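You operate a simulated robot arm through the tools that you are given. There is no shell and no other tool.

The job below is to be done with a simulated robot arm. You get a single attempt, and the scene is never put back.

JOB
Put things in order on the long bench. At the end: the purple polishing pad stands where the orange small sanding pad stood; the clear jar (marked "WAX") from the long bench stands where the teal soap bar stood; the teal soap bar from the long bench stands where the purple polishing pad stood; the orange small sanding pad stands on top of the white paper roll; whatever was shut is shut again. Leave all else as you found it, and nothing knocked over.

The check looks at the end state, three seconds after you hand in, the way a careful person would. Anything else that was tipped, shoved, dropped, spilled or broken makes it a failure.

ROBOT AND FRAMES
A 6-joint arm with a two-finger parallel gripper, fixed in place. Base frame: the origin is at the foot of the arm, x ahead of it, y to its left, z up; the work surface is at about z = 0. Readings come in mm, degrees, newtons and seconds.
With the tool pointing down near the work surface it reaches from about 160 to 420 mm from the base axis. Its first joint turns from -66.0 to 66.0 degrees. Payload 1.57 kg.
Tool frame: the origin (TCP) lies between the finger pads and is the grasp point; the fingertips stand 30 mm ahead of it; z points along the fingers, y is the line along which they close. The gripper opens to 80 mm. The fingers are 17 mm wide and 12 mm thick; the gripper's body (40 by 82 mm) begins 80 mm behind the TCP.
Orientation is that of the tool frame in the base frame, as [roll, pitch, yaw] about the fixed x, y, z axes, in that order (R = Rz(yaw) Ry(pitch) Rx(roll)). With the fingers straight down and closing along the base's y, the tool's x points along the base's -x, its y along +y and its z along -z.

CONTROLS
- The arm moves only by the tool servo_tool. Its argument "increments" is a list of rows, each a list of 6 numbers: the shift along the tool's x, y, z in mm, then the turn, a rotation vector about the tool's x, y, z in degrees. In form: [[dx, dy, dz, rx, ry, rz], ...]. A call has 1 to 20 rows; each row is the pose to reach, as a shift and turn from the pose commanded when the call began, along the tool's axes at that moment. "jaw" is the gripper command, from -1 (shut) to 1 (fully open), values between in proportion, set as the call begins (left out, the last holds). Rows are played at 5 a second. More than 50 mm and 8.6 degrees between two rows, or a gripper value outside its range, and nothing of the call is played. Where a pose cannot be reached the arm comes as near as it can. A force on the tool above 40 N (or 10 N above the force at the start of the call, whichever is more), or a blocked arm, ends the call early, and 0.2 s more pass. The fingers move at their own pace (about 153 mm/s each) and stop on an object; they squeeze with about 35 N. The grip force told is the motor's: it shows also when the fingers shut on nothing. Time passes only in rows, and 0.2 s behind the last, so rows that repeat a pose let the fingers close. It gives the time, the measured TCP pose, the force on the tool (base axes), the opening and the grip force at its end, in the units of the frame above (readings bear some noise), with the torque about the TCP (base axes, N m) and any sound that the robot's microphone picked up, and new pictures: "views" is both (left out), scene, wrist or none.
- Cameras (640 x 400 px; columns grow to the right, rows downward): "scene" is fixed at [62.2, -339.8, 420.5]; the picture's right is [0.70, -0.72, 0.00], its down [-0.44, -0.43, -0.78] and it looks along [0.56, 0.55, -0.62] (base axes); focal length 221 px, centre (320, 200). "wrist" rides on the gripper at [72, -7, -122] in the tool frame; the picture's right is [0.09, 1.00, 0.00], its down [-0.84, 0.08, -0.54] and it looks along [-0.54, 0.05, 0.84] (tool axes); focal length 238 px, centre (320, 200). There is no depth. A picture from a camera that has moved, and an enlarged one, comes with that camera's place and axes in the base frame and with its lens.
- inspect(camera, box): a new picture of the part [left, top, right, bottom] of that camera's present view, enlarged. No time passes.
- close_job(): hands the job in; it is judged then, once.

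Places have to be worked out from the pictures, the camera data and where the tool is seen. Open the gripper and draw the arm clear of the work before you hand the job in, unless the task says otherwise.

The tools are called after "Request:" by a JSON object that holds its "name" and its "arguments". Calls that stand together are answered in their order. servo_tool: Moves the arm, as the interface text tells. Its arguments: {"type":"object","properties":{"increments":{"type":"array","items":{"type":"array","items":{"type":"number"}}},"jaw":{"type":"number"},"views":{"type":"string","enum":["both","scene","wrist","none"]}},"required":["increments"]} The other tools are called the same way: inspect (camera, box) takes an enlarged picture of a part of a camera's view; close_job () hands the job in.

At the start:

```text
time: 0.0
ee_pos: [229.1, -13.6, 245.7]
orientation: [180.0, 0.1, 179.9]
force: [-0.9, -0.5, -0.3]
torque: [-0.05, -0.02, 0.02]
finger_gap: 79.9
grip_force: 0.0
```

scene: 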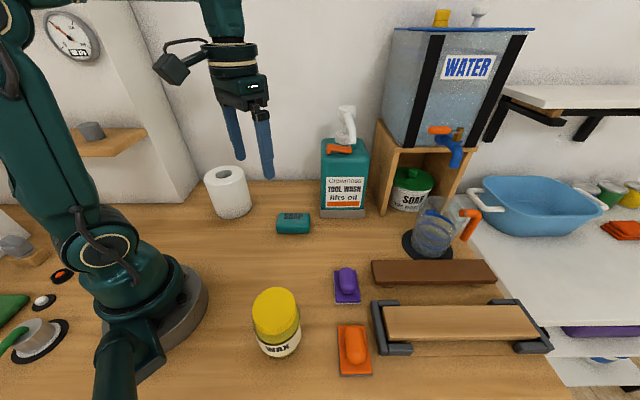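
wrist: 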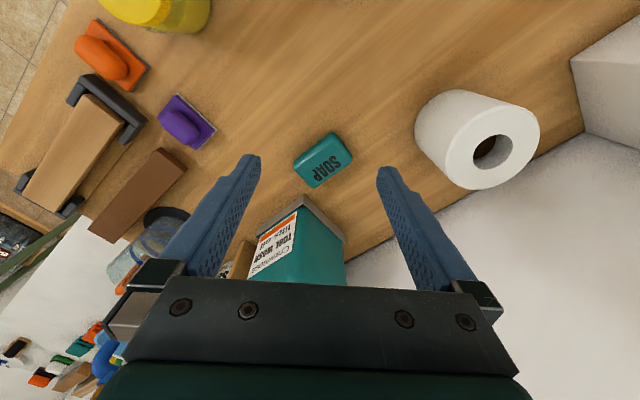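

I'll start by looking closer at the bench from both cameras before moving anything.

Request:
{"name": "inspect", "arguments": {"camera": "scene", "box": [220, 240, 420, 400]}}

Request:
{"name": "inspect", "arguments": {"camera": "scene", "box": [180, 130, 380, 255]}}

Request:
{"name": "inspect", "arguments": {"camera": "wrist", "box": [0, 0, 320, 200]}}

Request:
{"name": "inspect", "arguments": {"camera": "wrist", "box": [240, 60, 560, 260]}}

Request:
{"name": "inspect", "arguments": {"camera": "scene", "box": [360, 120, 640, 370]}}

Request:
{"name": "inspect", "arguments": {"camera": "scene", "box": [0, 200, 200, 400]}}

```text
2.50 times, centred on (320, 320) of scene
camera zoom: at [62.2, -339.8, 420.5], right [0.7, -0.72, 0.0], down [-0.44, -0.43, -0.78], along [0.56, 0.55, -0.62], focal length 553 px, centre (320, -100)
```

zoom: 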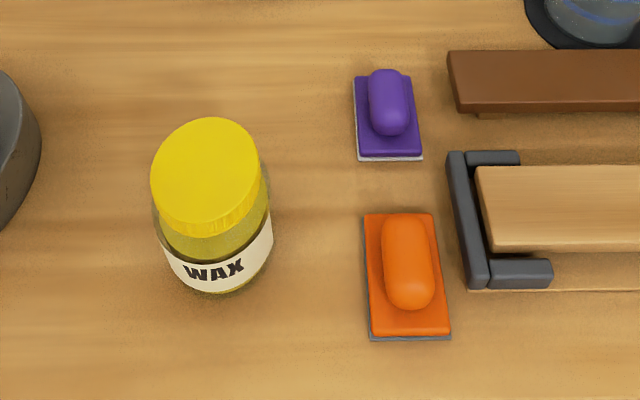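

```text
3.20 times, centred on (280, 192) of scene
camera zoom: at [62.2, -339.8, 420.5], right [0.7, -0.72, 0.0], down [-0.44, -0.43, -0.78], along [0.56, 0.55, -0.62], focal length 708 px, centre (448, 224)
```

zoom: 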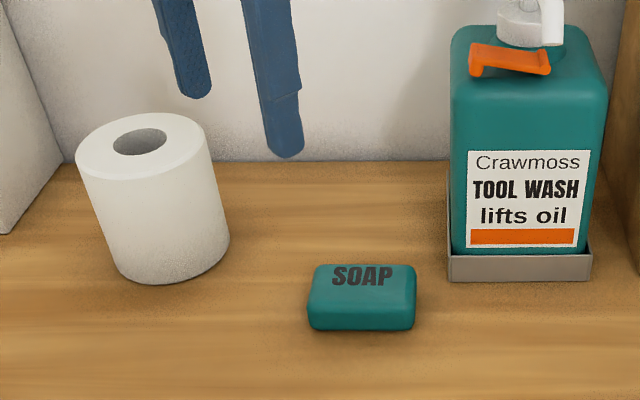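

```text
2.00 times, centred on (160, 100) of wrist
camera zoom: at [157.0, -19.8, 367.5], right [-0.09, 1.0, 0.0], down [0.84, 0.08, 0.54], along [0.54, 0.05, -0.84], focal length 477 px, centre (640, 400)
```

zoom: 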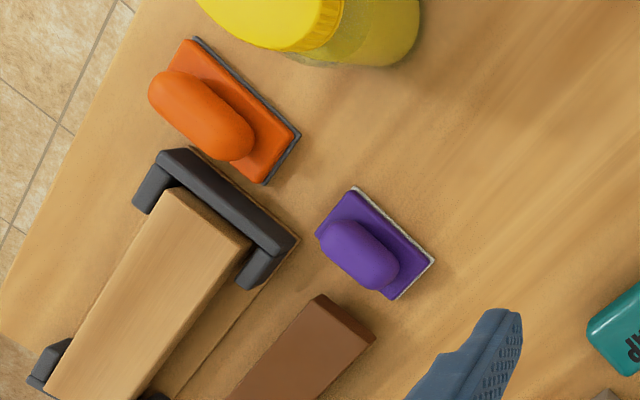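

```text
2.00 times, centred on (400, 160) of wrist
camera zoom: at [157.0, -19.8, 367.5], right [-0.09, 1.0, 0.0], down [0.84, 0.08, 0.54], along [0.54, 0.05, -0.84], focal length 477 px, centre (160, 280)
```

zoom: 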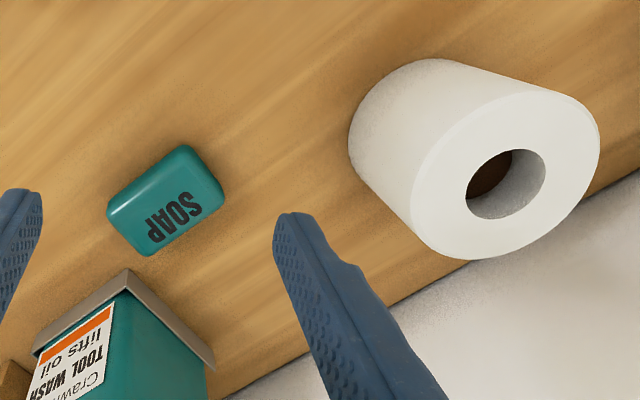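

```text
1.60 times, centred on (500, 245) of scene
camera zoom: at [62.2, -339.8, 420.5], right [0.7, -0.72, 0.0], down [-0.44, -0.43, -0.78], along [0.56, 0.55, -0.62], focal length 354 px, centre (32, 128)
```

zoom: 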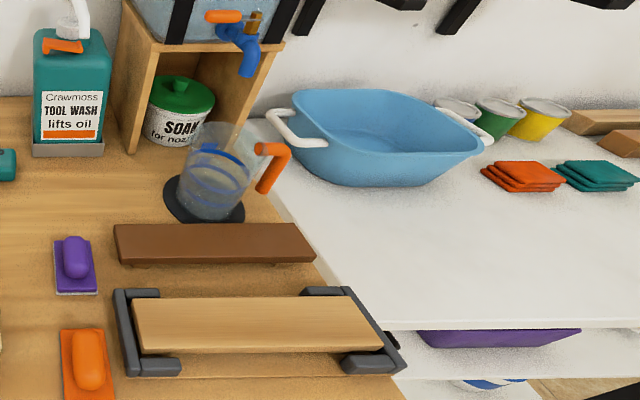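

```text
2.00 times, centred on (100, 300) of scene
camera zoom: at [62.2, -339.8, 420.5], right [0.7, -0.72, 0.0], down [-0.44, -0.43, -0.78], along [0.56, 0.55, -0.62], focal length 443 px, centre (760, 0)
```

zoom: 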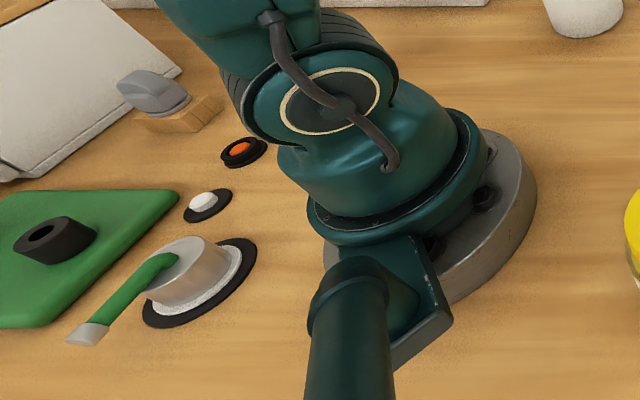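

The soap looks to be near (305,-3), the purple pad near (272,-211) and the orange pad near (193,-286). The wax jar is near (118,-187), and the paper roll near (236,183) with its top at about z=120. All of them line up with the bench, which runs at about -45°. The order will be orange to the roll, purple to the orange spot, soap to the purple spot, then the jar to the soap spot. I'll hover over the orange pad first with the fingers set to close across its knob.

Request:
{"name": "servo_tool", "arguments": {"increments": [[2.96, -22.7, 5.4, 0, 0, -3.68], [5.92, -45.4, 10.8, 0, 0, -7.37], [8.88, -68.1, 16.2, 0, 0, -11.05], [11.83, -90.8, 21.7, 0, 0, -14.73], [14.8, -113.5, 27, 0, 0, -18.4], [17.75, -136.2, 32.5, 0, 0, -22.1], [20.7, -158.9, 37.9, 0, 0, -25.8], [23.7, -181.6, 43.3, 0, 0, -29.5], [26.6, -204.3, 48.7, 0, 0, -33.1], [29.6, -227, 54.2, 0, 0, -36.8], [32.5, -249.7, 59.6, 0, 0, -40.5], [35.5, -272.4, 65, 0, 0, -44.2], [35.5, -272.4, 65, 0, 0, -44.2]], "jaw": 0.2}}

```text
time: 2.8
ee_pos: [192.6, -284.5, 181.4]
orientation: [-180.0, -0.1, -135.8]
force: [-0.2, 1.0, -0.9]
torque: [-0.02, -0.05, 0.01]
finger_gap: 47.8
grip_force: 0.1
camera wrist: at [146.9, -340.3, 302.5], right [-0.76, 0.65, 0.0], down [0.55, 0.64, 0.54], along [0.35, 0.41, -0.84], focal length 238 px, centre (320, 200)
```

scene: 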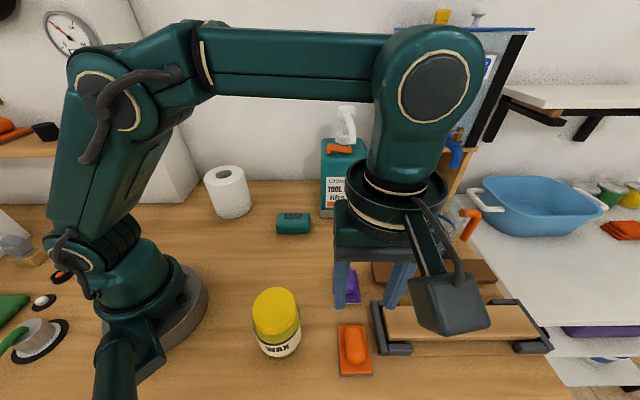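
wrist: 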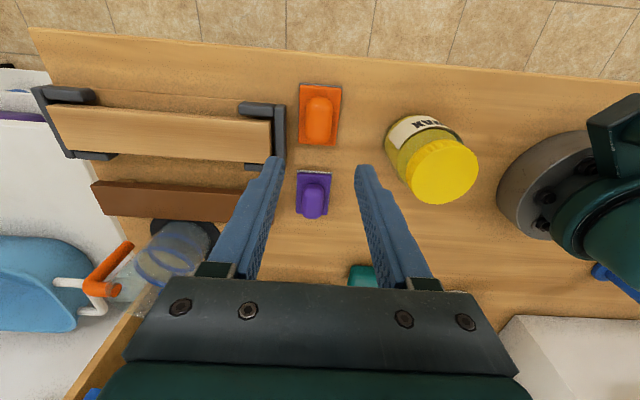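

The pose reached is as commanded and the wrist view shows both pads and the jar well. I'll zoom in to measure them.

Request:
{"name": "inspect", "arguments": {"camera": "wrist", "box": [240, 70, 400, 170]}}

Request:
{"name": "inspect", "arguments": {"camera": "wrist", "box": [260, 140, 420, 240]}}

Request:
{"name": "inspect", "arguments": {"camera": "wrist", "box": [350, 100, 510, 220]}}

```text
4.00 times, centred on (320, 120) of wrist
camera zoom: at [146.9, -340.3, 302.5], right [-0.76, 0.65, 0.0], down [0.55, 0.64, 0.54], along [0.35, 0.41, -0.84], focal length 953 px, centre (320, 520)
```

zoom: 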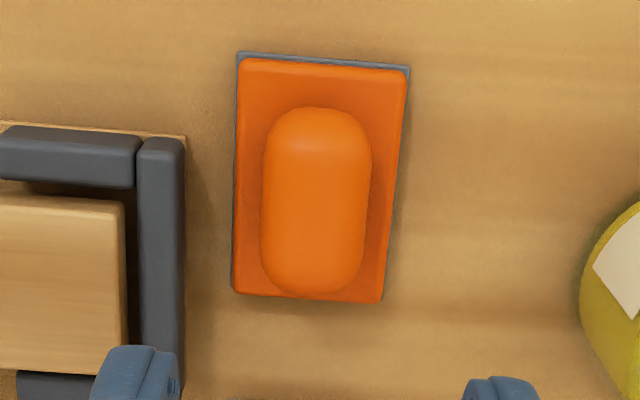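

```text
4.00 times, centred on (340, 190) of wrist
camera zoom: at [146.9, -340.3, 302.5], right [-0.76, 0.65, 0.0], down [0.55, 0.64, 0.54], along [0.35, 0.41, -0.84], focal length 953 px, centre (240, 240)
```

zoom: 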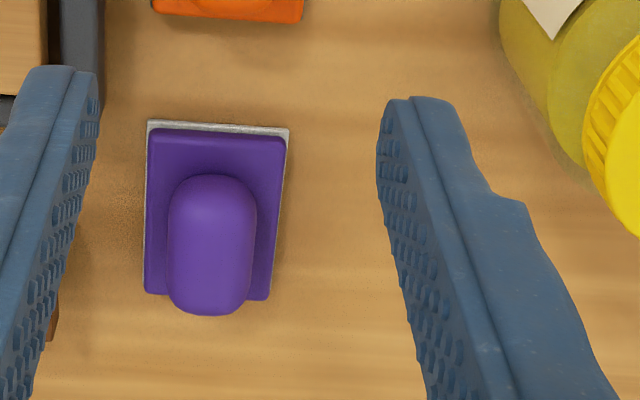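

```text
3.33 times, centred on (430, 160) of wrist
camera zoom: at [146.9, -340.3, 302.5], right [-0.76, 0.65, 0.0], down [0.55, 0.64, 0.54], along [0.35, 0.41, -0.84], focal length 794 px, centre (-47, 333)
```

zoom: 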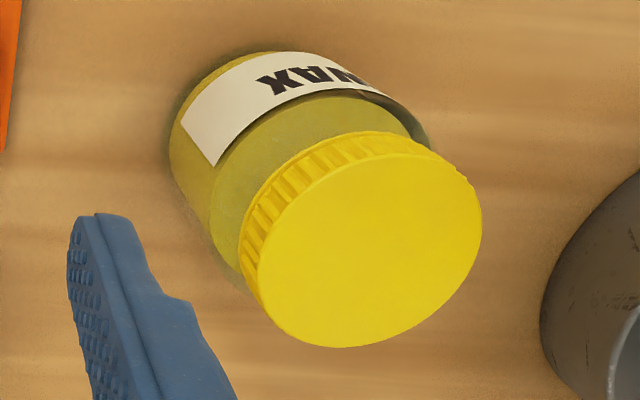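

The orange pad's centre works out at (193.5,-287.5) with its long axis at about 45°. The knob is about 31 mm wide, and the stone holder stands about 38 mm to the right of the centre. I'll narrow the opening to 40 mm, correct the offset and go down part-way to check alignment.

Request:
{"name": "servo_tool", "arguments": {"increments": [[1.5, -2.7, 15, 0, 0, -1.3], [1.5, -2.7, 35, 0, 0, -1.3], [1.5, -2.7, 55, 0, 0, -1.3], [1.5, -2.7, 75, 0, 0, -1.3], [1.5, -2.7, 90, 0, 0, -1.3], [1.5, -2.7, 100, 0, 0, -1.3], [1.5, -2.7, 100, 0, 0, -1.3]], "jaw": 0.0}}

```text
time: 4.4
ee_pos: [195.2, -288.1, 82.1]
orientation: [-180.0, 0.0, -134.6]
force: [0.2, -0.9, -0.3]
torque: [-0.01, 0.01, 0.01]
finger_gap: 40.2
grip_force: 0.1
camera wrist: at [149.4, -344.0, 201.7], right [-0.77, 0.63, 0.0], down [0.53, 0.65, 0.54], along [0.34, 0.42, -0.84], focal length 238 px, centre (320, 200)
```

scene: 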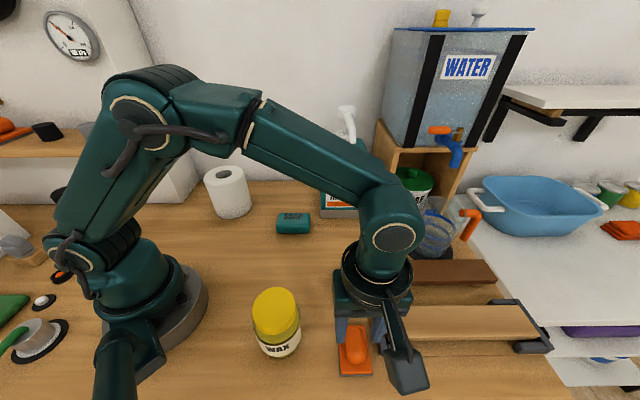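
wrist: 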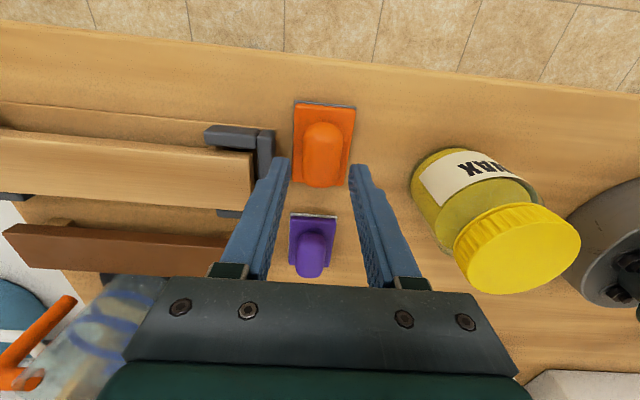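

The fingers are straddling the knob from above; I'll zoom in to check the centring before the last descent.

Request:
{"name": "inspect", "arguments": {"camera": "wrist", "box": [220, 80, 420, 205]}}

```text
3.20 times, centred on (320, 142) of wrist
camera zoom: at [149.4, -344.0, 201.7], right [-0.77, 0.63, 0.0], down [0.53, 0.65, 0.54], along [0.34, 0.42, -0.84], focal length 763 px, centre (320, 384)
```

zoom: 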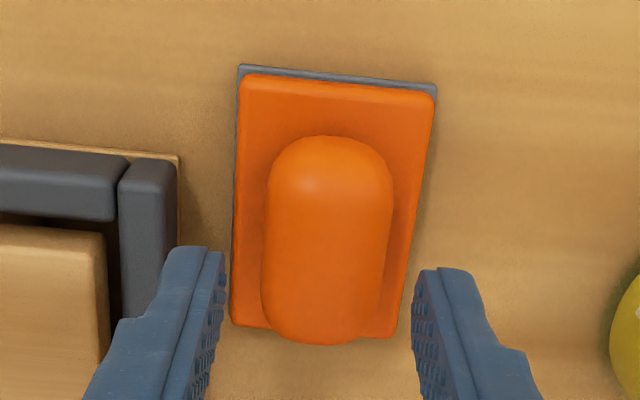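

The pad centre is about 1 mm off the tool axis. I'll make that small correction, go down to TCP z≈45 so the fingertips stop just above the plate, and then close on the knob.

Request:
{"name": "servo_tool", "arguments": {"increments": [[0.8, 1.4, 8, 0, 0, 0], [0.8, 1.4, 16, 0, 0, 0], [0.8, 1.4, 24, 0, 0, 0], [0.8, 1.4, 30, 0, 0, 0], [0.8, 1.4, 34, 0, 0, 0], [0.8, 1.4, 36.5, 0, 0, 0], [0.8, 1.4, 36.5, 0, 0, 0]]}}

```text
time: 6.0
ee_pos: [191.8, -287.8, 45.4]
orientation: [180.0, 0.0, -134.5]
force: [-0.5, 0.6, 0.3]
torque: [0.03, -0.04, -0.03]
finger_gap: 40.1
grip_force: 0.1
camera wrist: at [146.5, -344.0, 166.2], right [-0.77, 0.63, 0.0], down [0.53, 0.65, 0.54], along [0.34, 0.42, -0.84], focal length 238 px, centre (320, 200)
```

scene: 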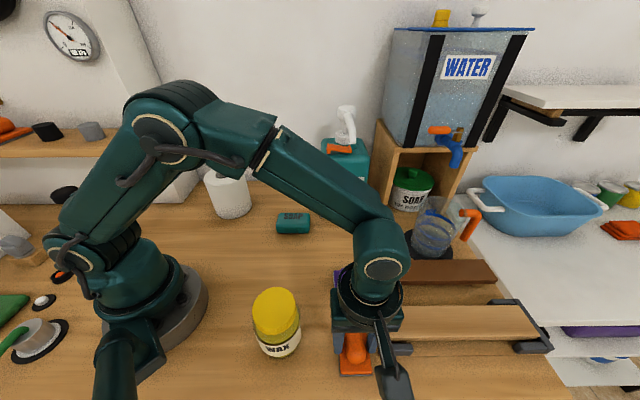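
wrist: 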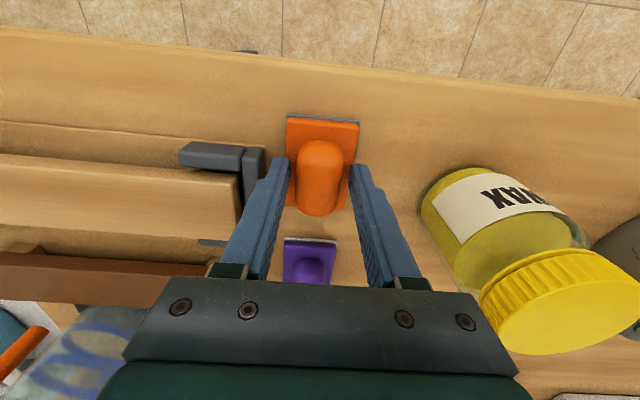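

Request:
{"name": "inspect", "arguments": {"camera": "wrist", "box": [220, 100, 420, 225]}}

Request:
{"name": "inspect", "arguments": {"camera": "scene", "box": [310, 280, 430, 400]}}

```text
3.20 times, centred on (320, 162) of wrist
camera zoom: at [146.5, -344.0, 166.2], right [-0.77, 0.63, 0.0], down [0.53, 0.65, 0.54], along [0.34, 0.42, -0.84], focal length 763 px, centre (320, 320)
```

zoom: 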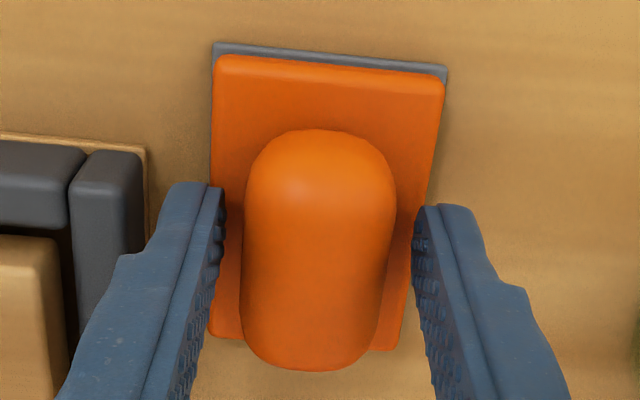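

```text
3.33 times, centred on (370, 340) of scene
camera zoom: at [62.2, -339.8, 420.5], right [0.7, -0.72, 0.0], down [-0.44, -0.43, -0.78], along [0.56, 0.55, -0.62], focal length 738 px, centre (153, -267)
```

zoom: 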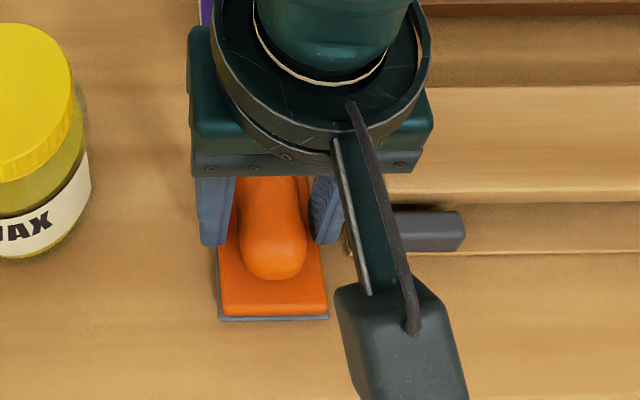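

The knob sits centred between the fingers, so I'll close on it.

Request:
{"name": "servo_tool", "arguments": {"increments": [[0, 0, 0, 0, 0, 0], [0, 0, 0, 0, 0, 0], [0, 0, 0, 0, 0, 0], [0, 0, 0, 0, 0, 0]], "jaw": -1, "views": "wrist"}}

```text
time: 7.0
ee_pos: [191.7, -288.1, 45.6]
orientation: [180.0, 0.0, -134.5]
force: [0.0, -0.1, -0.5]
torque: [0.02, 0.0, -0.01]
finger_gap: 28.7
grip_force: 35.1
camera wrist: at [146.5, -344.0, 166.3], right [-0.77, 0.63, 0.0], down [0.53, 0.65, 0.54], along [0.34, 0.42, -0.84], focal length 238 px, centre (320, 200)
```

wrist: 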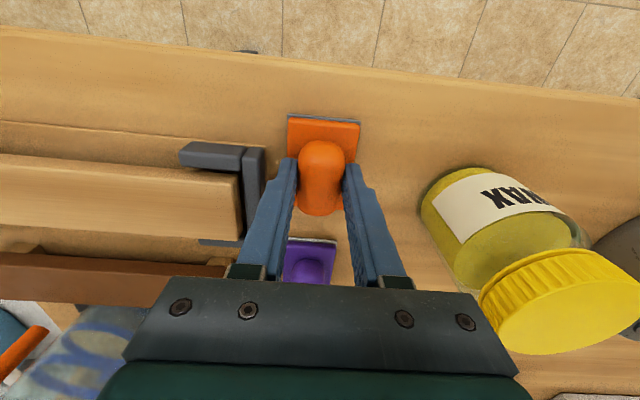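

It's gripped, with a 28.7 mm gap and 35 N. I'll lift slowly and check that the pad comes along level.

Request:
{"name": "servo_tool", "arguments": {"increments": [[0, 0, -4, 0, 0, 0], [0, 0, -12, 0, 0, 0], [0, 0, -25, 0, 0, 0], [0, 0, -40, 0, 0, 0], [0, 0, -40, 0, 0, 0]]}}

```text
time: 8.2
ee_pos: [191.2, -286.2, 86.5]
orientation: [180.0, -0.1, -134.4]
force: [0.1, -0.1, -1.1]
torque: [-0.02, 0.04, 0.01]
finger_gap: 28.9
grip_force: 35.6
camera wrist: at [146.2, -342.6, 206.2], right [-0.77, 0.63, 0.0], down [0.53, 0.65, 0.54], along [0.34, 0.42, -0.84], focal length 238 px, centre (320, 200)
```

scene: 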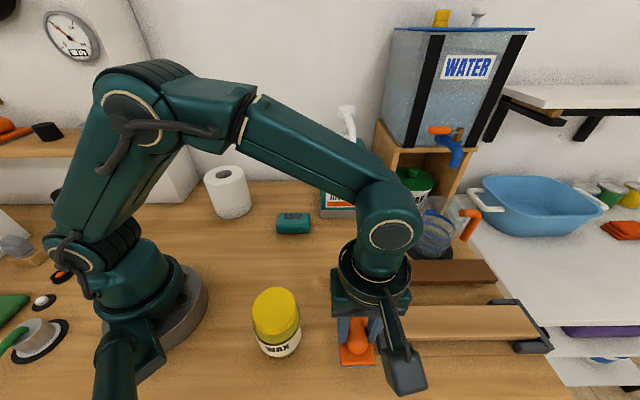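
wrist: 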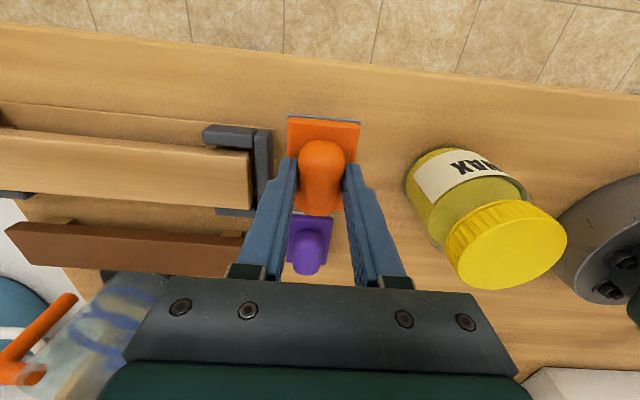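

The pad is up and level. I'll lift to about z=235 and travel towards the roll at a moderate pace.

Request:
{"name": "servo_tool", "arguments": {"increments": [[0, 0, -30, 0, 0, 0], [0, 0, -60, 0, 0, 0], [0, 0, -90, 0, 0, 0], [0, 0, -120, 0, 0, 0], [0, 0, -150, 0, 0, 0], [-15, 12.3, -150, 0, 0, 0], [-37.65, 30.9, -150, 0, 0, 0], [-60.3, 49.5, -150, 0, 0, 0], [-83, 68.1, -150, 0, 0, 0], [-105.6, 86.7, -150, 0, 0, 0], [-128.3, 105.3, -150, 0, 0, 0], [-150.9, 123.8, -150, 0, 0, 0], [-173.6, 142.4, -150, 0, 0, 0], [-196.2, 161, -150, 0, 0, 0], [-218.9, 179.6, -150, 0, 0, 0], [-235, 192.9, -150, 0, 0, 0], [-240, 197, -150, 0, 0, 0], [-240, 197, -150, 0, 0, 0]]}}

```text
time: 12.0
ee_pos: [220.5, 23.8, 234.2]
orientation: [-180.0, 0.0, -134.5]
force: [0.2, 0.8, -0.8]
torque: [-0.02, 0.01, -0.01]
finger_gap: 28.7
grip_force: 34.8
camera wrist: at [174.6, -33.8, 356.3], right [-0.77, 0.63, 0.0], down [0.53, 0.65, 0.54], along [0.34, 0.42, -0.84], focal length 238 px, centre (320, 200)
```

scene: 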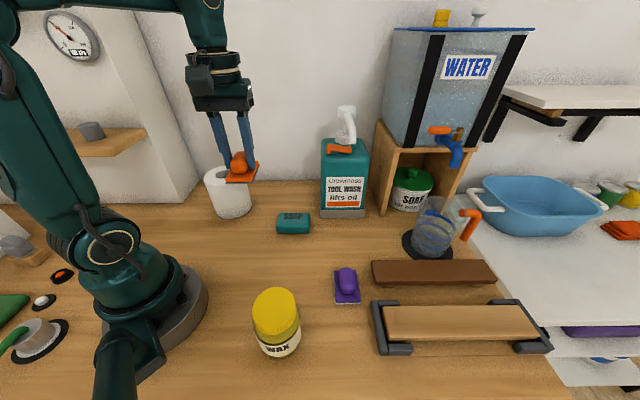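
wrist: 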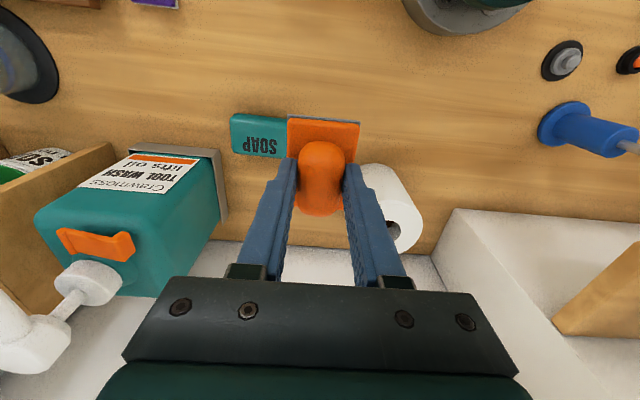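

The pad is steady in the grip. I'll zoom in on the roll from here to fix its top centre.

Request:
{"name": "inspect", "arguments": {"camera": "wrist", "box": [280, 130, 460, 270]}}

Request:
{"name": "inspect", "arguments": {"camera": "scene", "box": [170, 130, 300, 230]}}

```text
2.86 times, centred on (370, 200) of wrist
camera zoom: at [174.6, -33.8, 356.3], right [-0.77, 0.63, 0.0], down [0.53, 0.65, 0.54], along [0.34, 0.42, -0.84], focal length 681 px, centre (177, 200)
```

zoom: 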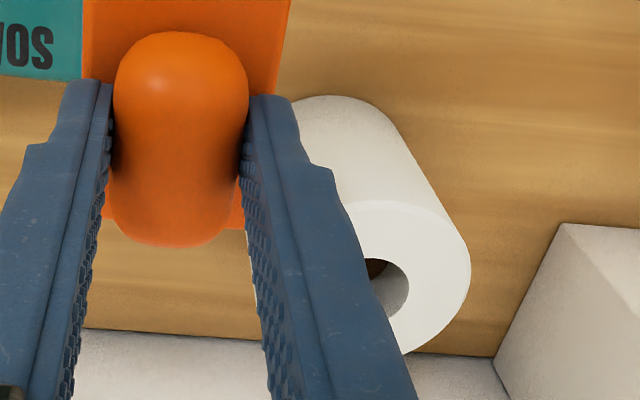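

```text
4.00 times, centred on (235, 180) of scene
camera zoom: at [62.2, -339.8, 420.5], right [0.7, -0.72, 0.0], down [-0.44, -0.43, -0.78], along [0.56, 0.55, -0.62], focal length 885 px, centre (660, 280)
```

zoom: 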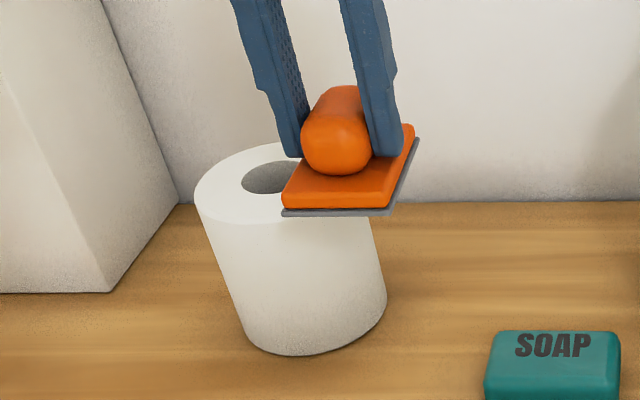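

The roll's top centre is roughly (238,183), z≈110. I'll move over it at the same height, keeping clear of the pillar at the left, and look at its rim around the pad.

Request:
{"name": "servo_tool", "arguments": {"increments": [[-12, 9.5, 0, 0, 0, 0], [-33, 26, 0, 0, 0, 0], [-55, 43.4, 0, 0, 0, 0], [-77, 60.8, 0, 0, 0, 0], [-99, 78.1, 0, 0, 0, 0], [-117, 92.3, 0, 0, 0, 0], [-127.1, 100.3, 0, 0, 0, 0], [-127.1, 100.3, 0, 0, 0, 0], [-127.1, 100.3, 0, 0, 0, 0]]}}

```text
time: 14.0
ee_pos: [236.0, 182.2, 238.0]
orientation: [-180.0, 0.0, -134.5]
force: [-0.4, 0.4, 0.0]
torque: [0.02, -0.01, 0.01]
finger_gap: 28.7
grip_force: 35.6
camera wrist: at [190.1, 125.0, 358.0], right [-0.77, 0.63, 0.0], down [0.53, 0.65, 0.54], along [0.34, 0.42, -0.84], focal length 238 px, centre (320, 200)
```

scene: 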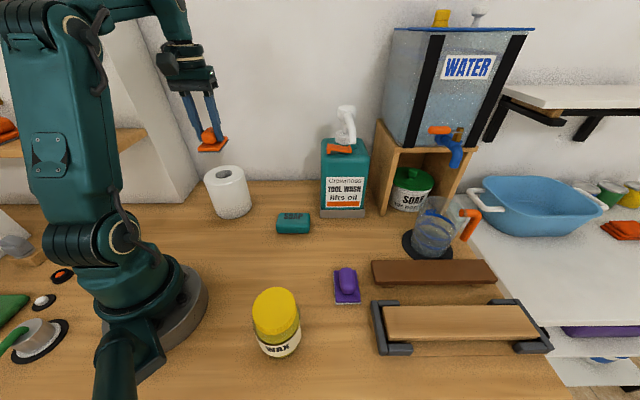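
wrist: 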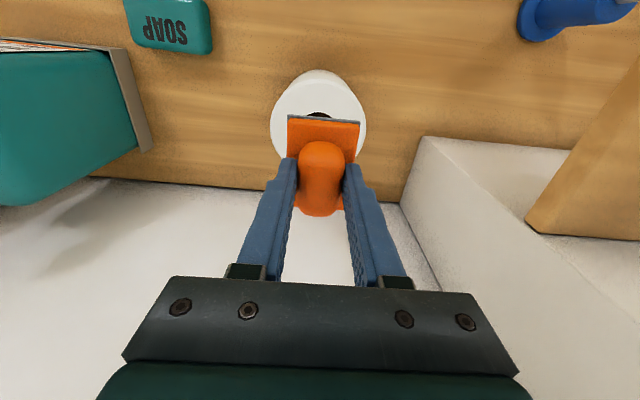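

Request:
{"name": "inspect", "arguments": {"camera": "wrist", "box": [250, 50, 410, 170]}}

Request:
{"name": "inspect", "arguments": {"camera": "scene", "box": [160, 110, 290, 230]}}

```text
3.33 times, centred on (330, 110) of wrist
camera zoom: at [190.1, 125.0, 358.0], right [-0.77, 0.63, 0.0], down [0.53, 0.65, 0.54], along [0.34, 0.42, -0.84], focal length 794 px, centre (287, 500)
```

zoom: 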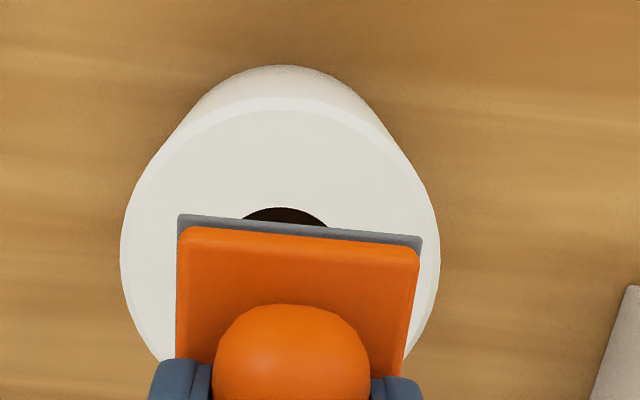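

```text
3.33 times, centred on (225, 170) of scene
camera zoom: at [62.2, -339.8, 420.5], right [0.7, -0.72, 0.0], down [-0.44, -0.43, -0.78], along [0.56, 0.55, -0.62], focal length 738 px, centre (637, 300)
```

zoom: 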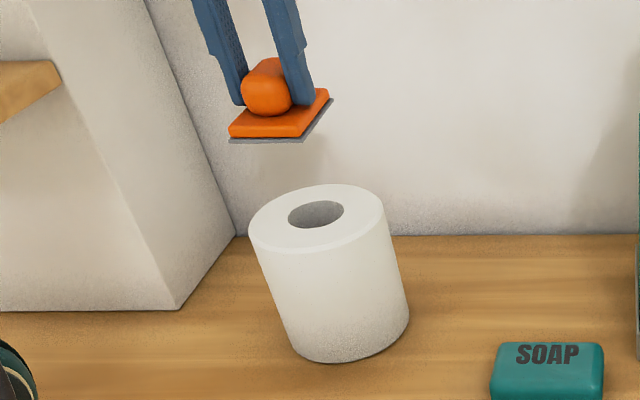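

The roll rim shows the pad is within about 2 mm of the roll's axis. I'll apply that correction and descend to just above the roll.

Request:
{"name": "servo_tool", "arguments": {"increments": [[-0.9, -1.8, 10, 0, 0, 0], [-0.9, -1.8, 25, 0, 0, 0], [-0.9, -1.8, 40, 0, 0, 0], [-0.9, -1.8, 52, 0, 0, 0], [-0.9, -1.8, 60, 0, 0, 0], [-0.9, -1.8, 60, 0, 0, 0]]}}

Request:
{"name": "inspect", "arguments": {"camera": "scene", "box": [170, 130, 290, 230]}}

Request:
{"name": "inspect", "arguments": {"camera": "wrist", "box": [240, 70, 400, 190]}}

```text
time: 15.4
ee_pos: [239.8, 180.6, 174.6]
orientation: [-180.0, 0.0, -134.4]
force: [0.1, 0.4, -0.1]
torque: [0.0, 0.01, 0.02]
finger_gap: 28.6
grip_force: 35.0
camera wrist: at [194.0, 124.8, 296.1], right [-0.77, 0.63, 0.0], down [0.53, 0.65, 0.54], along [0.34, 0.42, -0.84], focal length 238 px, centre (320, 200)
```

scene: 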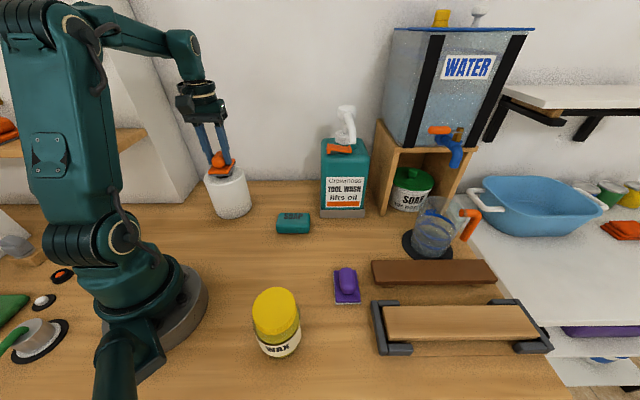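
wrist: 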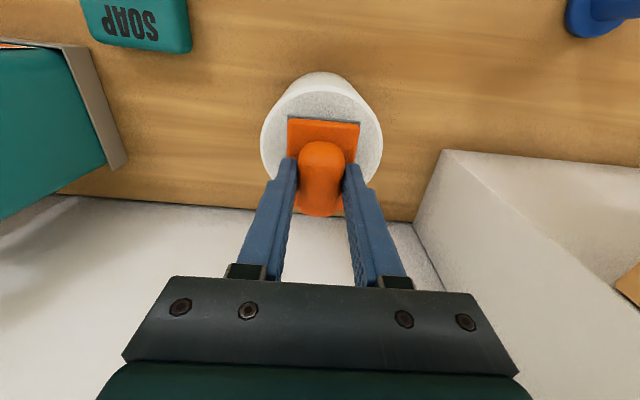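

```text
4.00 times, centred on (230, 180) of scene
camera zoom: at [62.2, -339.8, 420.5], right [0.7, -0.72, 0.0], down [-0.44, -0.43, -0.78], along [0.56, 0.55, -0.62], focal length 885 px, centre (680, 280)
```

zoom: 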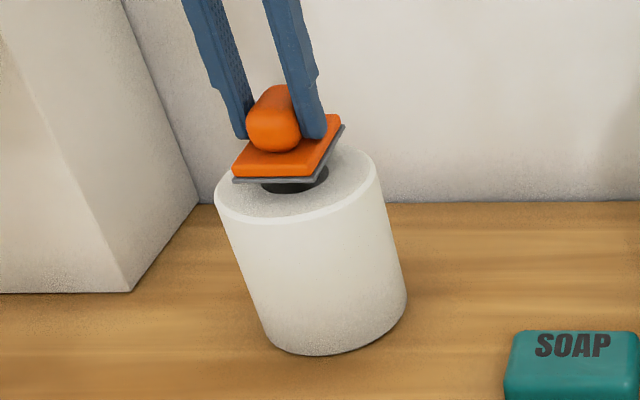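

```text
3.33 times, centred on (320, 130) of wrist
camera zoom: at [194.0, 124.8, 296.1], right [-0.77, 0.63, 0.0], down [0.53, 0.65, 0.54], along [0.34, 0.42, -0.84], focal length 794 px, centre (320, 433)
```

zoom: 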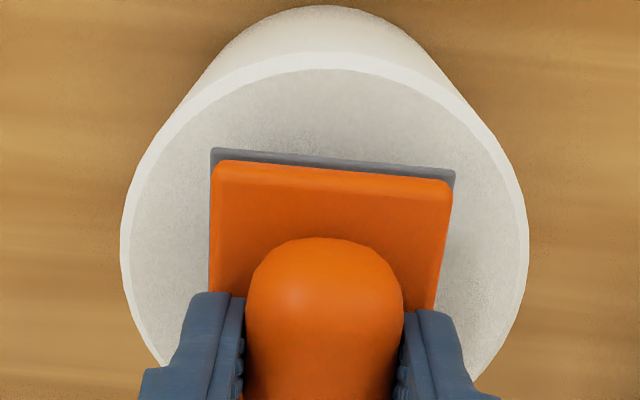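

The pad looks centred over the hole, with roughly a 10–20 mm gap to the roll top. I'll descend in small steps and watch the force.

Request:
{"name": "servo_tool", "arguments": {"increments": [[1.5, 0.5, 2, 0, 0, 0], [1.5, 0.5, 4, 0, 0, 0], [1.5, 0.5, 6, 0, 0, 0], [1.5, 0.5, 8, 0, 0, 0], [1.5, 0.5, 10, 0, 0, 0], [1.5, 0.5, 10, 0, 0, 0]]}}

Request:
{"name": "inspect", "arguments": {"camera": "scene", "box": [190, 140, 270, 200]}}

```text
time: 16.8
ee_pos: [238.9, 180.7, 164.4]
orientation: [179.9, 0.0, -134.5]
force: [-0.3, 0.6, -0.9]
torque: [0.03, 0.01, -0.02]
finger_gap: 28.8
grip_force: 35.4
camera wrist: at [193.0, 124.1, 285.7], right [-0.77, 0.63, 0.0], down [0.53, 0.65, 0.54], along [0.34, 0.42, -0.84], focal length 238 px, centre (320, 200)
```

scene: 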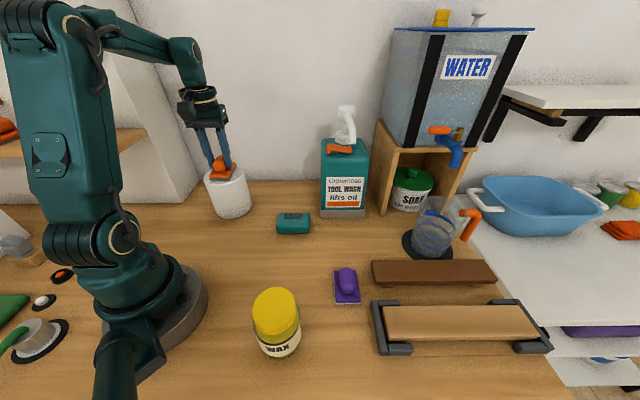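
wrist: 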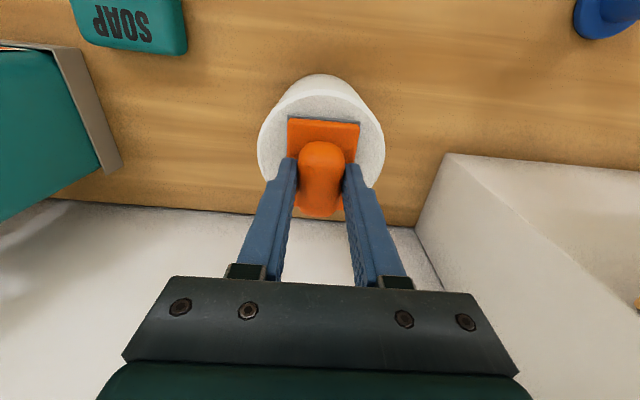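

```text
6.67 times, centred on (230, 170) of scene
camera zoom: at [62.2, -339.8, 420.5], right [0.7, -0.72, 0.0], down [-0.44, -0.43, -0.78], along [0.56, 0.55, -0.62], focal length 1475 px, centre (920, 400)
```

zoom: 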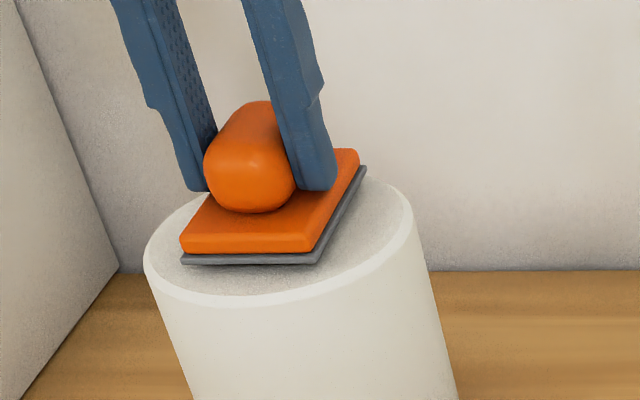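

There's no contact yet; the pad is hovering a few millimetres up. I'll continue in finer steps.

Request:
{"name": "servo_tool", "arguments": {"increments": [[0, 0, 1, 0, 0, 0], [0, 0, 2, 0, 0, 0], [0, 0, 3, 0, 0, 0], [0, 0, 4, 0, 0, 0], [0, 0, 5, 0, 0, 0], [0, 0, 5, 0, 0, 0]]}}

Request:
{"name": "inspect", "arguments": {"camera": "scene", "box": [190, 140, 270, 200]}}

```text
time: 18.2
ee_pos: [237.6, 181.3, 160.3]
orientation: [-179.9, 0.0, -134.5]
force: [0.6, -0.3, -1.2]
torque: [0.01, 0.03, 0.02]
finger_gap: 29.0
grip_force: 35.0
camera wrist: at [192.9, 125.8, 281.5], right [-0.77, 0.63, 0.0], down [0.53, 0.65, 0.54], along [0.34, 0.42, -0.84], focal length 238 px, centre (320, 200)
```

scene: 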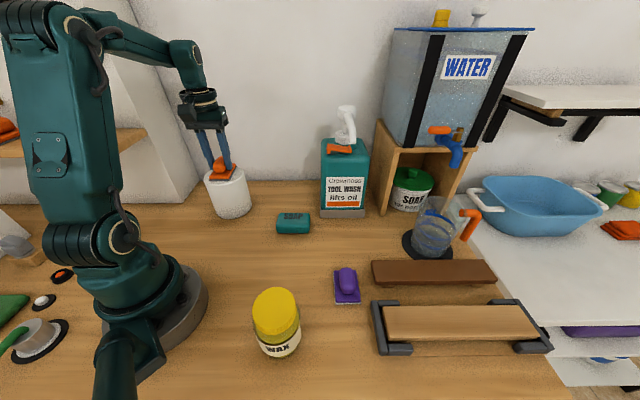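
wrist: 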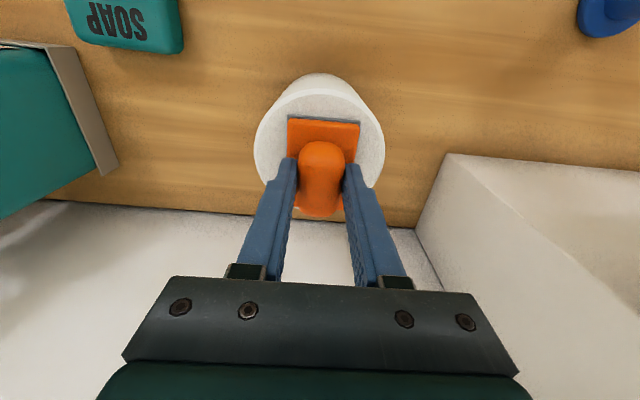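

```text
6.67 times, centred on (230, 170) of scene
camera zoom: at [62.2, -339.8, 420.5], right [0.7, -0.72, 0.0], down [-0.44, -0.43, -0.78], along [0.56, 0.55, -0.62], focal length 1475 px, centre (920, 400)
```

zoom: 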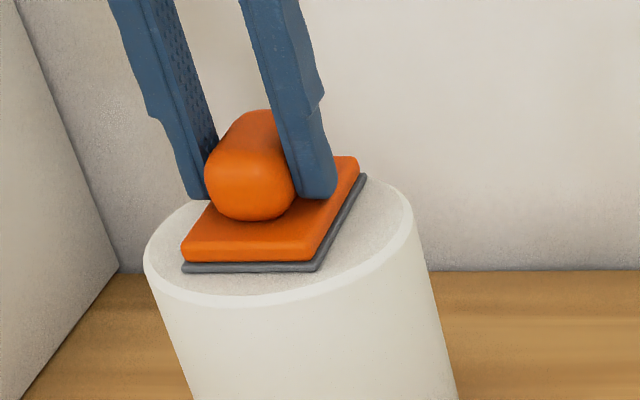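

Still just above the roll, with force within noise. I'll continue down in 1 mm steps.

Request:
{"name": "servo_tool", "arguments": {"increments": [[0, 0, 1, 0, 0, 0], [0, 0, 2, 0, 0, 0], [0, 0, 3, 0, 0, 0], [0, 0, 4, 0, 0, 0], [0, 0, 4, 0, 0, 0]], "views": "none"}}

Request:
{"name": "inspect", "arguments": {"camera": "scene", "box": [190, 140, 270, 200]}}

```text
time: 19.4
ee_pos: [238.8, 182.6, 156.4]
orientation: [179.9, 0.2, -134.5]
force: [-3.1, 3.2, 34.2]
torque: [0.27, 0.04, 0.02]
finger_gap: 29.0
grip_force: 35.3
```

```text
6.67 times, centred on (230, 170) of scene
camera zoom: at [62.1, -339.9, 420.4], right [0.7, -0.72, 0.0], down [-0.44, -0.43, -0.78], along [0.56, 0.55, -0.62], focal length 1475 px, centre (920, 400)
```

zoom: 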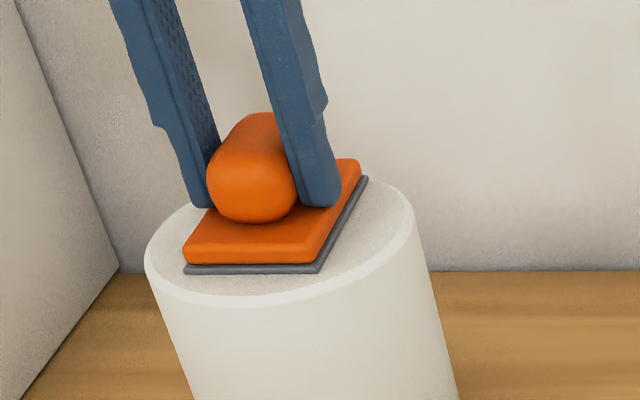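

Contact is made with 34 N upward. I'll back off about 2 mm to take the pressure off before letting go.

Request:
{"name": "servo_tool", "arguments": {"increments": [[0, 0, -1, 0, 0, 0], [0, 0, -1.8, 0, 0, 0], [0, 0, -1.8, 0, 0, 0]], "views": "none"}}

```text
time: 20.2
ee_pos: [238.6, 180.0, 158.3]
orientation: [180.0, -0.4, -134.7]
force: [2.2, 0.1, 2.6]
torque: [0.12, -0.16, -0.03]
finger_gap: 28.9
grip_force: 34.9
```

The force is down to about 2.6 N, so the pad is resting on the roll. I'll open the fingers to 42 mm.

Request:
{"name": "servo_tool", "arguments": {"increments": [[0, 0, 0, 0, 0, 0], [0, 0, 0, 0, 0, 0], [0, 0, 0, 0, 0, 0]], "jaw": 0.05}}

Request:
{"name": "inspect", "arguments": {"camera": "scene", "box": [190, 140, 270, 200]}}

```text
time: 21.0
ee_pos: [238.3, 179.8, 157.6]
orientation: [180.0, 0.0, -134.5]
force: [0.0, -0.4, 0.0]
torque: [0.02, -0.04, -0.01]
finger_gap: 42.0
grip_force: 0.0
camera wrist: at [192.9, 124.6, 279.3], right [-0.77, 0.63, 0.0], down [0.53, 0.65, 0.54], along [0.34, 0.42, -0.84], focal length 238 px, centre (320, 200)
```

scene: 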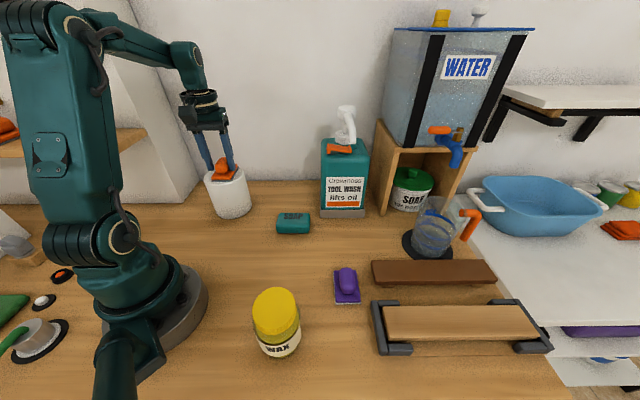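
wrist: 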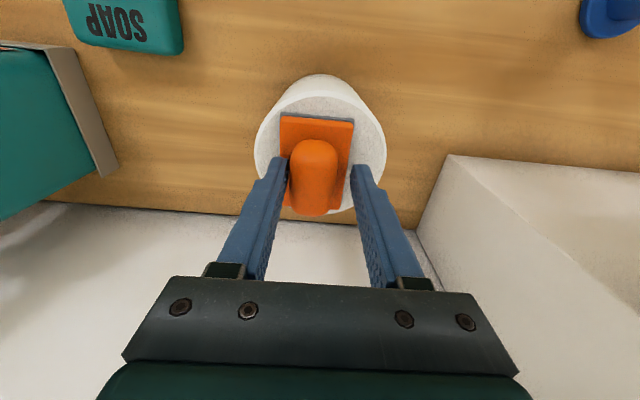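

```text
6.67 times, centred on (230, 170) of scene
camera zoom: at [62.2, -339.8, 420.5], right [0.7, -0.72, 0.0], down [-0.44, -0.43, -0.78], along [0.56, 0.55, -0.62], focal length 1475 px, centre (920, 400)
```

zoom: 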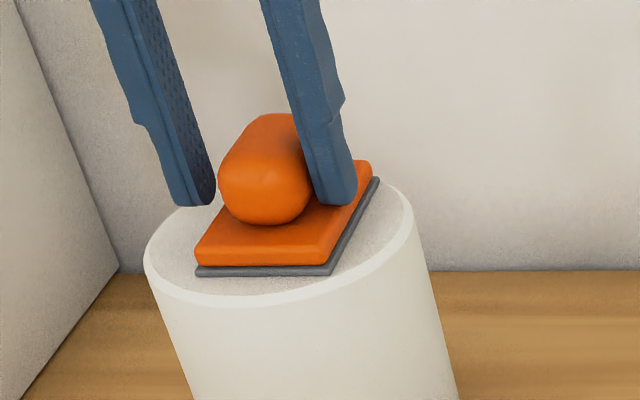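

The pad rests on the roll but shifted about 5 mm with one finger as it opened. I'll look closer before retreating so I don't drag it.

Request:
{"name": "inspect", "arguments": {"camera": "wrist", "box": [230, 90, 410, 225]}}

```text
2.96 times, centred on (320, 158) of wrist
camera zoom: at [192.9, 124.6, 279.3], right [-0.77, 0.63, 0.0], down [0.53, 0.65, 0.54], along [0.34, 0.42, -0.84], focal length 706 px, centre (320, 326)
```

zoom: 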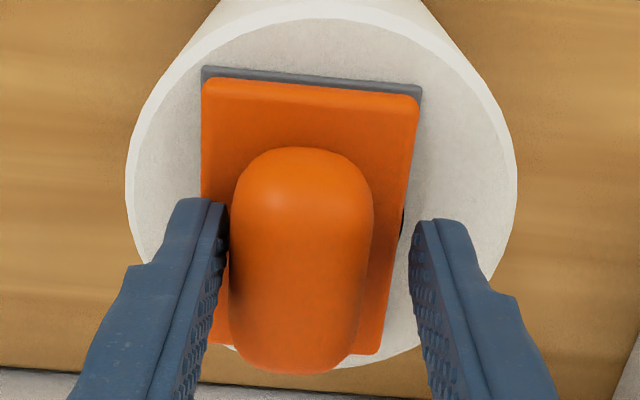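

The pad lies flat on the roll about 5 mm off-centre, with its centre of mass well inside the support. I'll shift the tool so the left finger comes off the knob, then check before going up.

Request:
{"name": "servo_tool", "arguments": {"increments": [[0, -2, 0, 0, 0, 0], [0, -4, 0, 0, 0, 0], [0, -4, 0, 0, 0, 0]], "jaw": 0.1, "views": "wrist"}}

Request:
{"name": "inspect", "arguments": {"camera": "wrist", "box": [230, 90, 410, 225]}}

```text
time: 21.8
ee_pos: [239.8, 179.1, 157.3]
orientation: [-179.9, 0.1, -134.5]
force: [-0.2, -0.2, -0.4]
torque: [-0.02, -0.02, 0.0]
finger_gap: 44.1
grip_force: 0.1
camera wrist: at [195.4, 121.9, 278.3], right [-0.77, 0.63, 0.0], down [0.53, 0.65, 0.54], along [0.34, 0.42, -0.84], focal length 238 px, centre (320, 200)
```

wrist: 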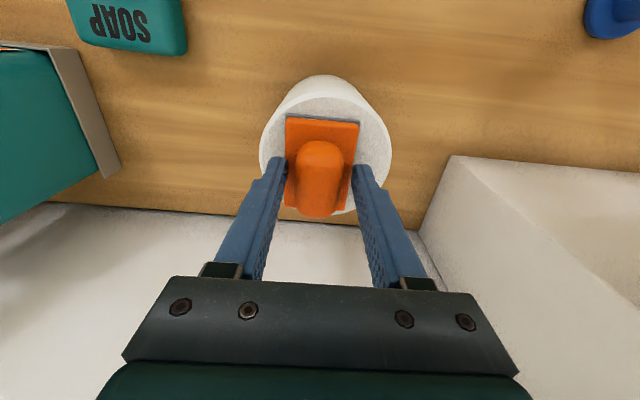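

```text
2.96 times, centred on (320, 158) of wrist
camera zoom: at [195.4, 121.9, 278.3], right [-0.77, 0.63, 0.0], down [0.53, 0.65, 0.54], along [0.34, 0.42, -0.84], focal length 706 px, centre (320, 326)
```

zoom: 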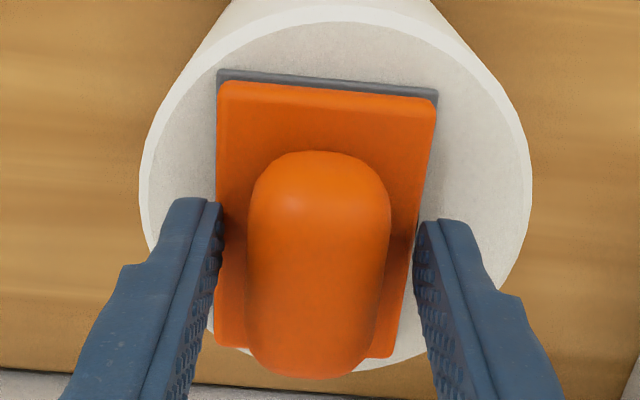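

The knob is free of both fingers and the pad stays put on the roll. I'll go straight up and travel back to hover over the purple pad.

Request:
{"name": "servo_tool", "arguments": {"increments": [[0, 0, -8, 0, 0, 0], [0, 0, -30, 0, 0, 0], [0, 0, -58, 0, 0, 0], [0, 0, -80, 0, 0, 0], [18, -21, -80, 0, 0, 0], [37, -43, -80, 0, 0, 0], [56, -65, -80, 0, 0, 0], [75, -87, -80, 0, 0, 0], [94, -109.4, -80, 0, 0, 0], [113, -131.5, -80, 0, 0, 0], [132, -153.6, -80, 0, 0, 0], [151, -175.7, -75, 0, 0, 0], [170, -197.8, -70, 0, 0, 0], [189, -219.9, -65, 0, 0, 0], [208, -242, -58, 0, 0, 0], [227, -264.1, -50, 0, 0, 0], [244, -284, -42, 0, 0, 0], [254, -295.5, -35, 0, 0, 0], [255.8, -297.6, -30, 0, 0, 0], [255.8, -297.6, -30, 0, 0, 0]], "jaw": 0.0}}

Request:
{"name": "inspect", "arguments": {"camera": "scene", "box": [170, 130, 290, 230]}}

Request:
{"name": "inspect", "arguments": {"camera": "wrist", "box": [240, 60, 400, 180]}}

```text
time: 26.0
ee_pos: [273.9, -213.0, 186.9]
orientation: [-180.0, 0.1, -134.5]
force: [-0.5, 0.3, 0.9]
torque: [0.01, 0.01, 0.02]
finger_gap: 39.9
grip_force: 0.0
camera wrist: at [228.6, -269.8, 308.0], right [-0.77, 0.63, 0.0], down [0.53, 0.65, 0.54], along [0.34, 0.42, -0.84], focal length 238 px, centre (320, 200)
```

scene: 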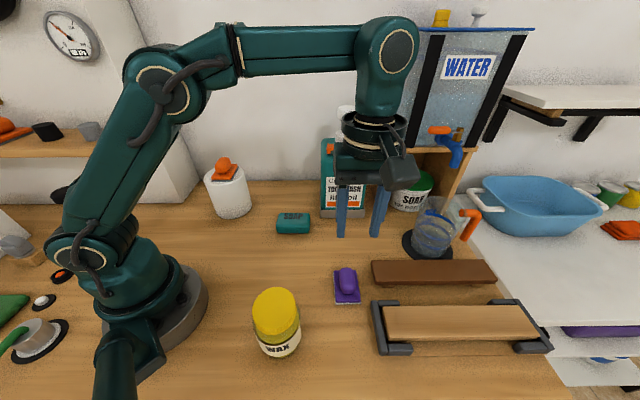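
wrist: 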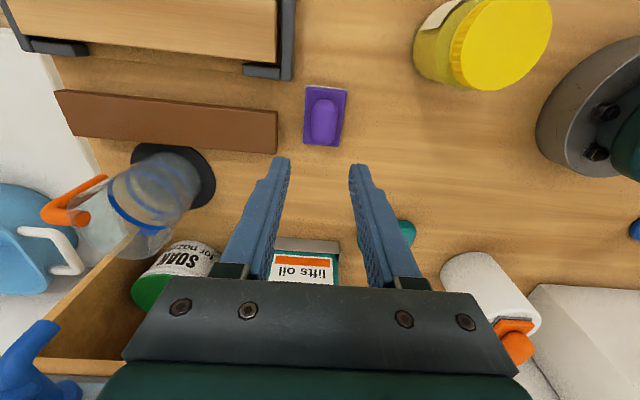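

```text
4.00 times, centred on (230, 180) of scene
camera zoom: at [62.2, -339.8, 420.5], right [0.7, -0.72, 0.0], down [-0.44, -0.43, -0.78], along [0.56, 0.55, -0.62], focal length 885 px, centre (680, 280)
```

zoom: 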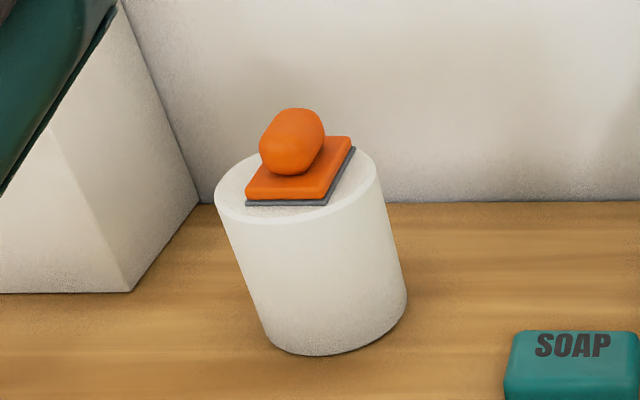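

```text
3.33 times, centred on (320, 120) of wrist
camera zoom: at [228.6, -269.8, 308.0], right [-0.77, 0.63, 0.0], down [0.53, 0.65, 0.54], along [0.34, 0.42, -0.84], focal length 794 px, centre (320, 467)
```

zoom: 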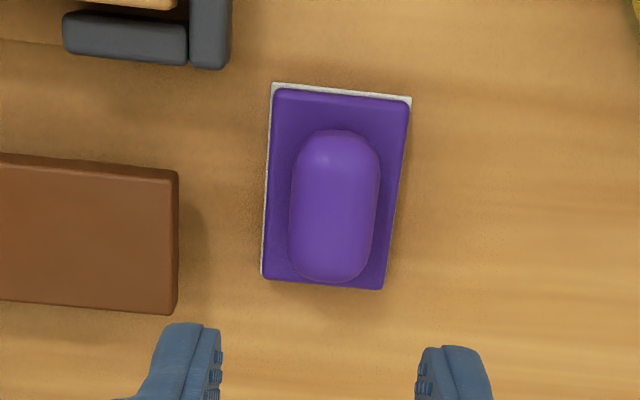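

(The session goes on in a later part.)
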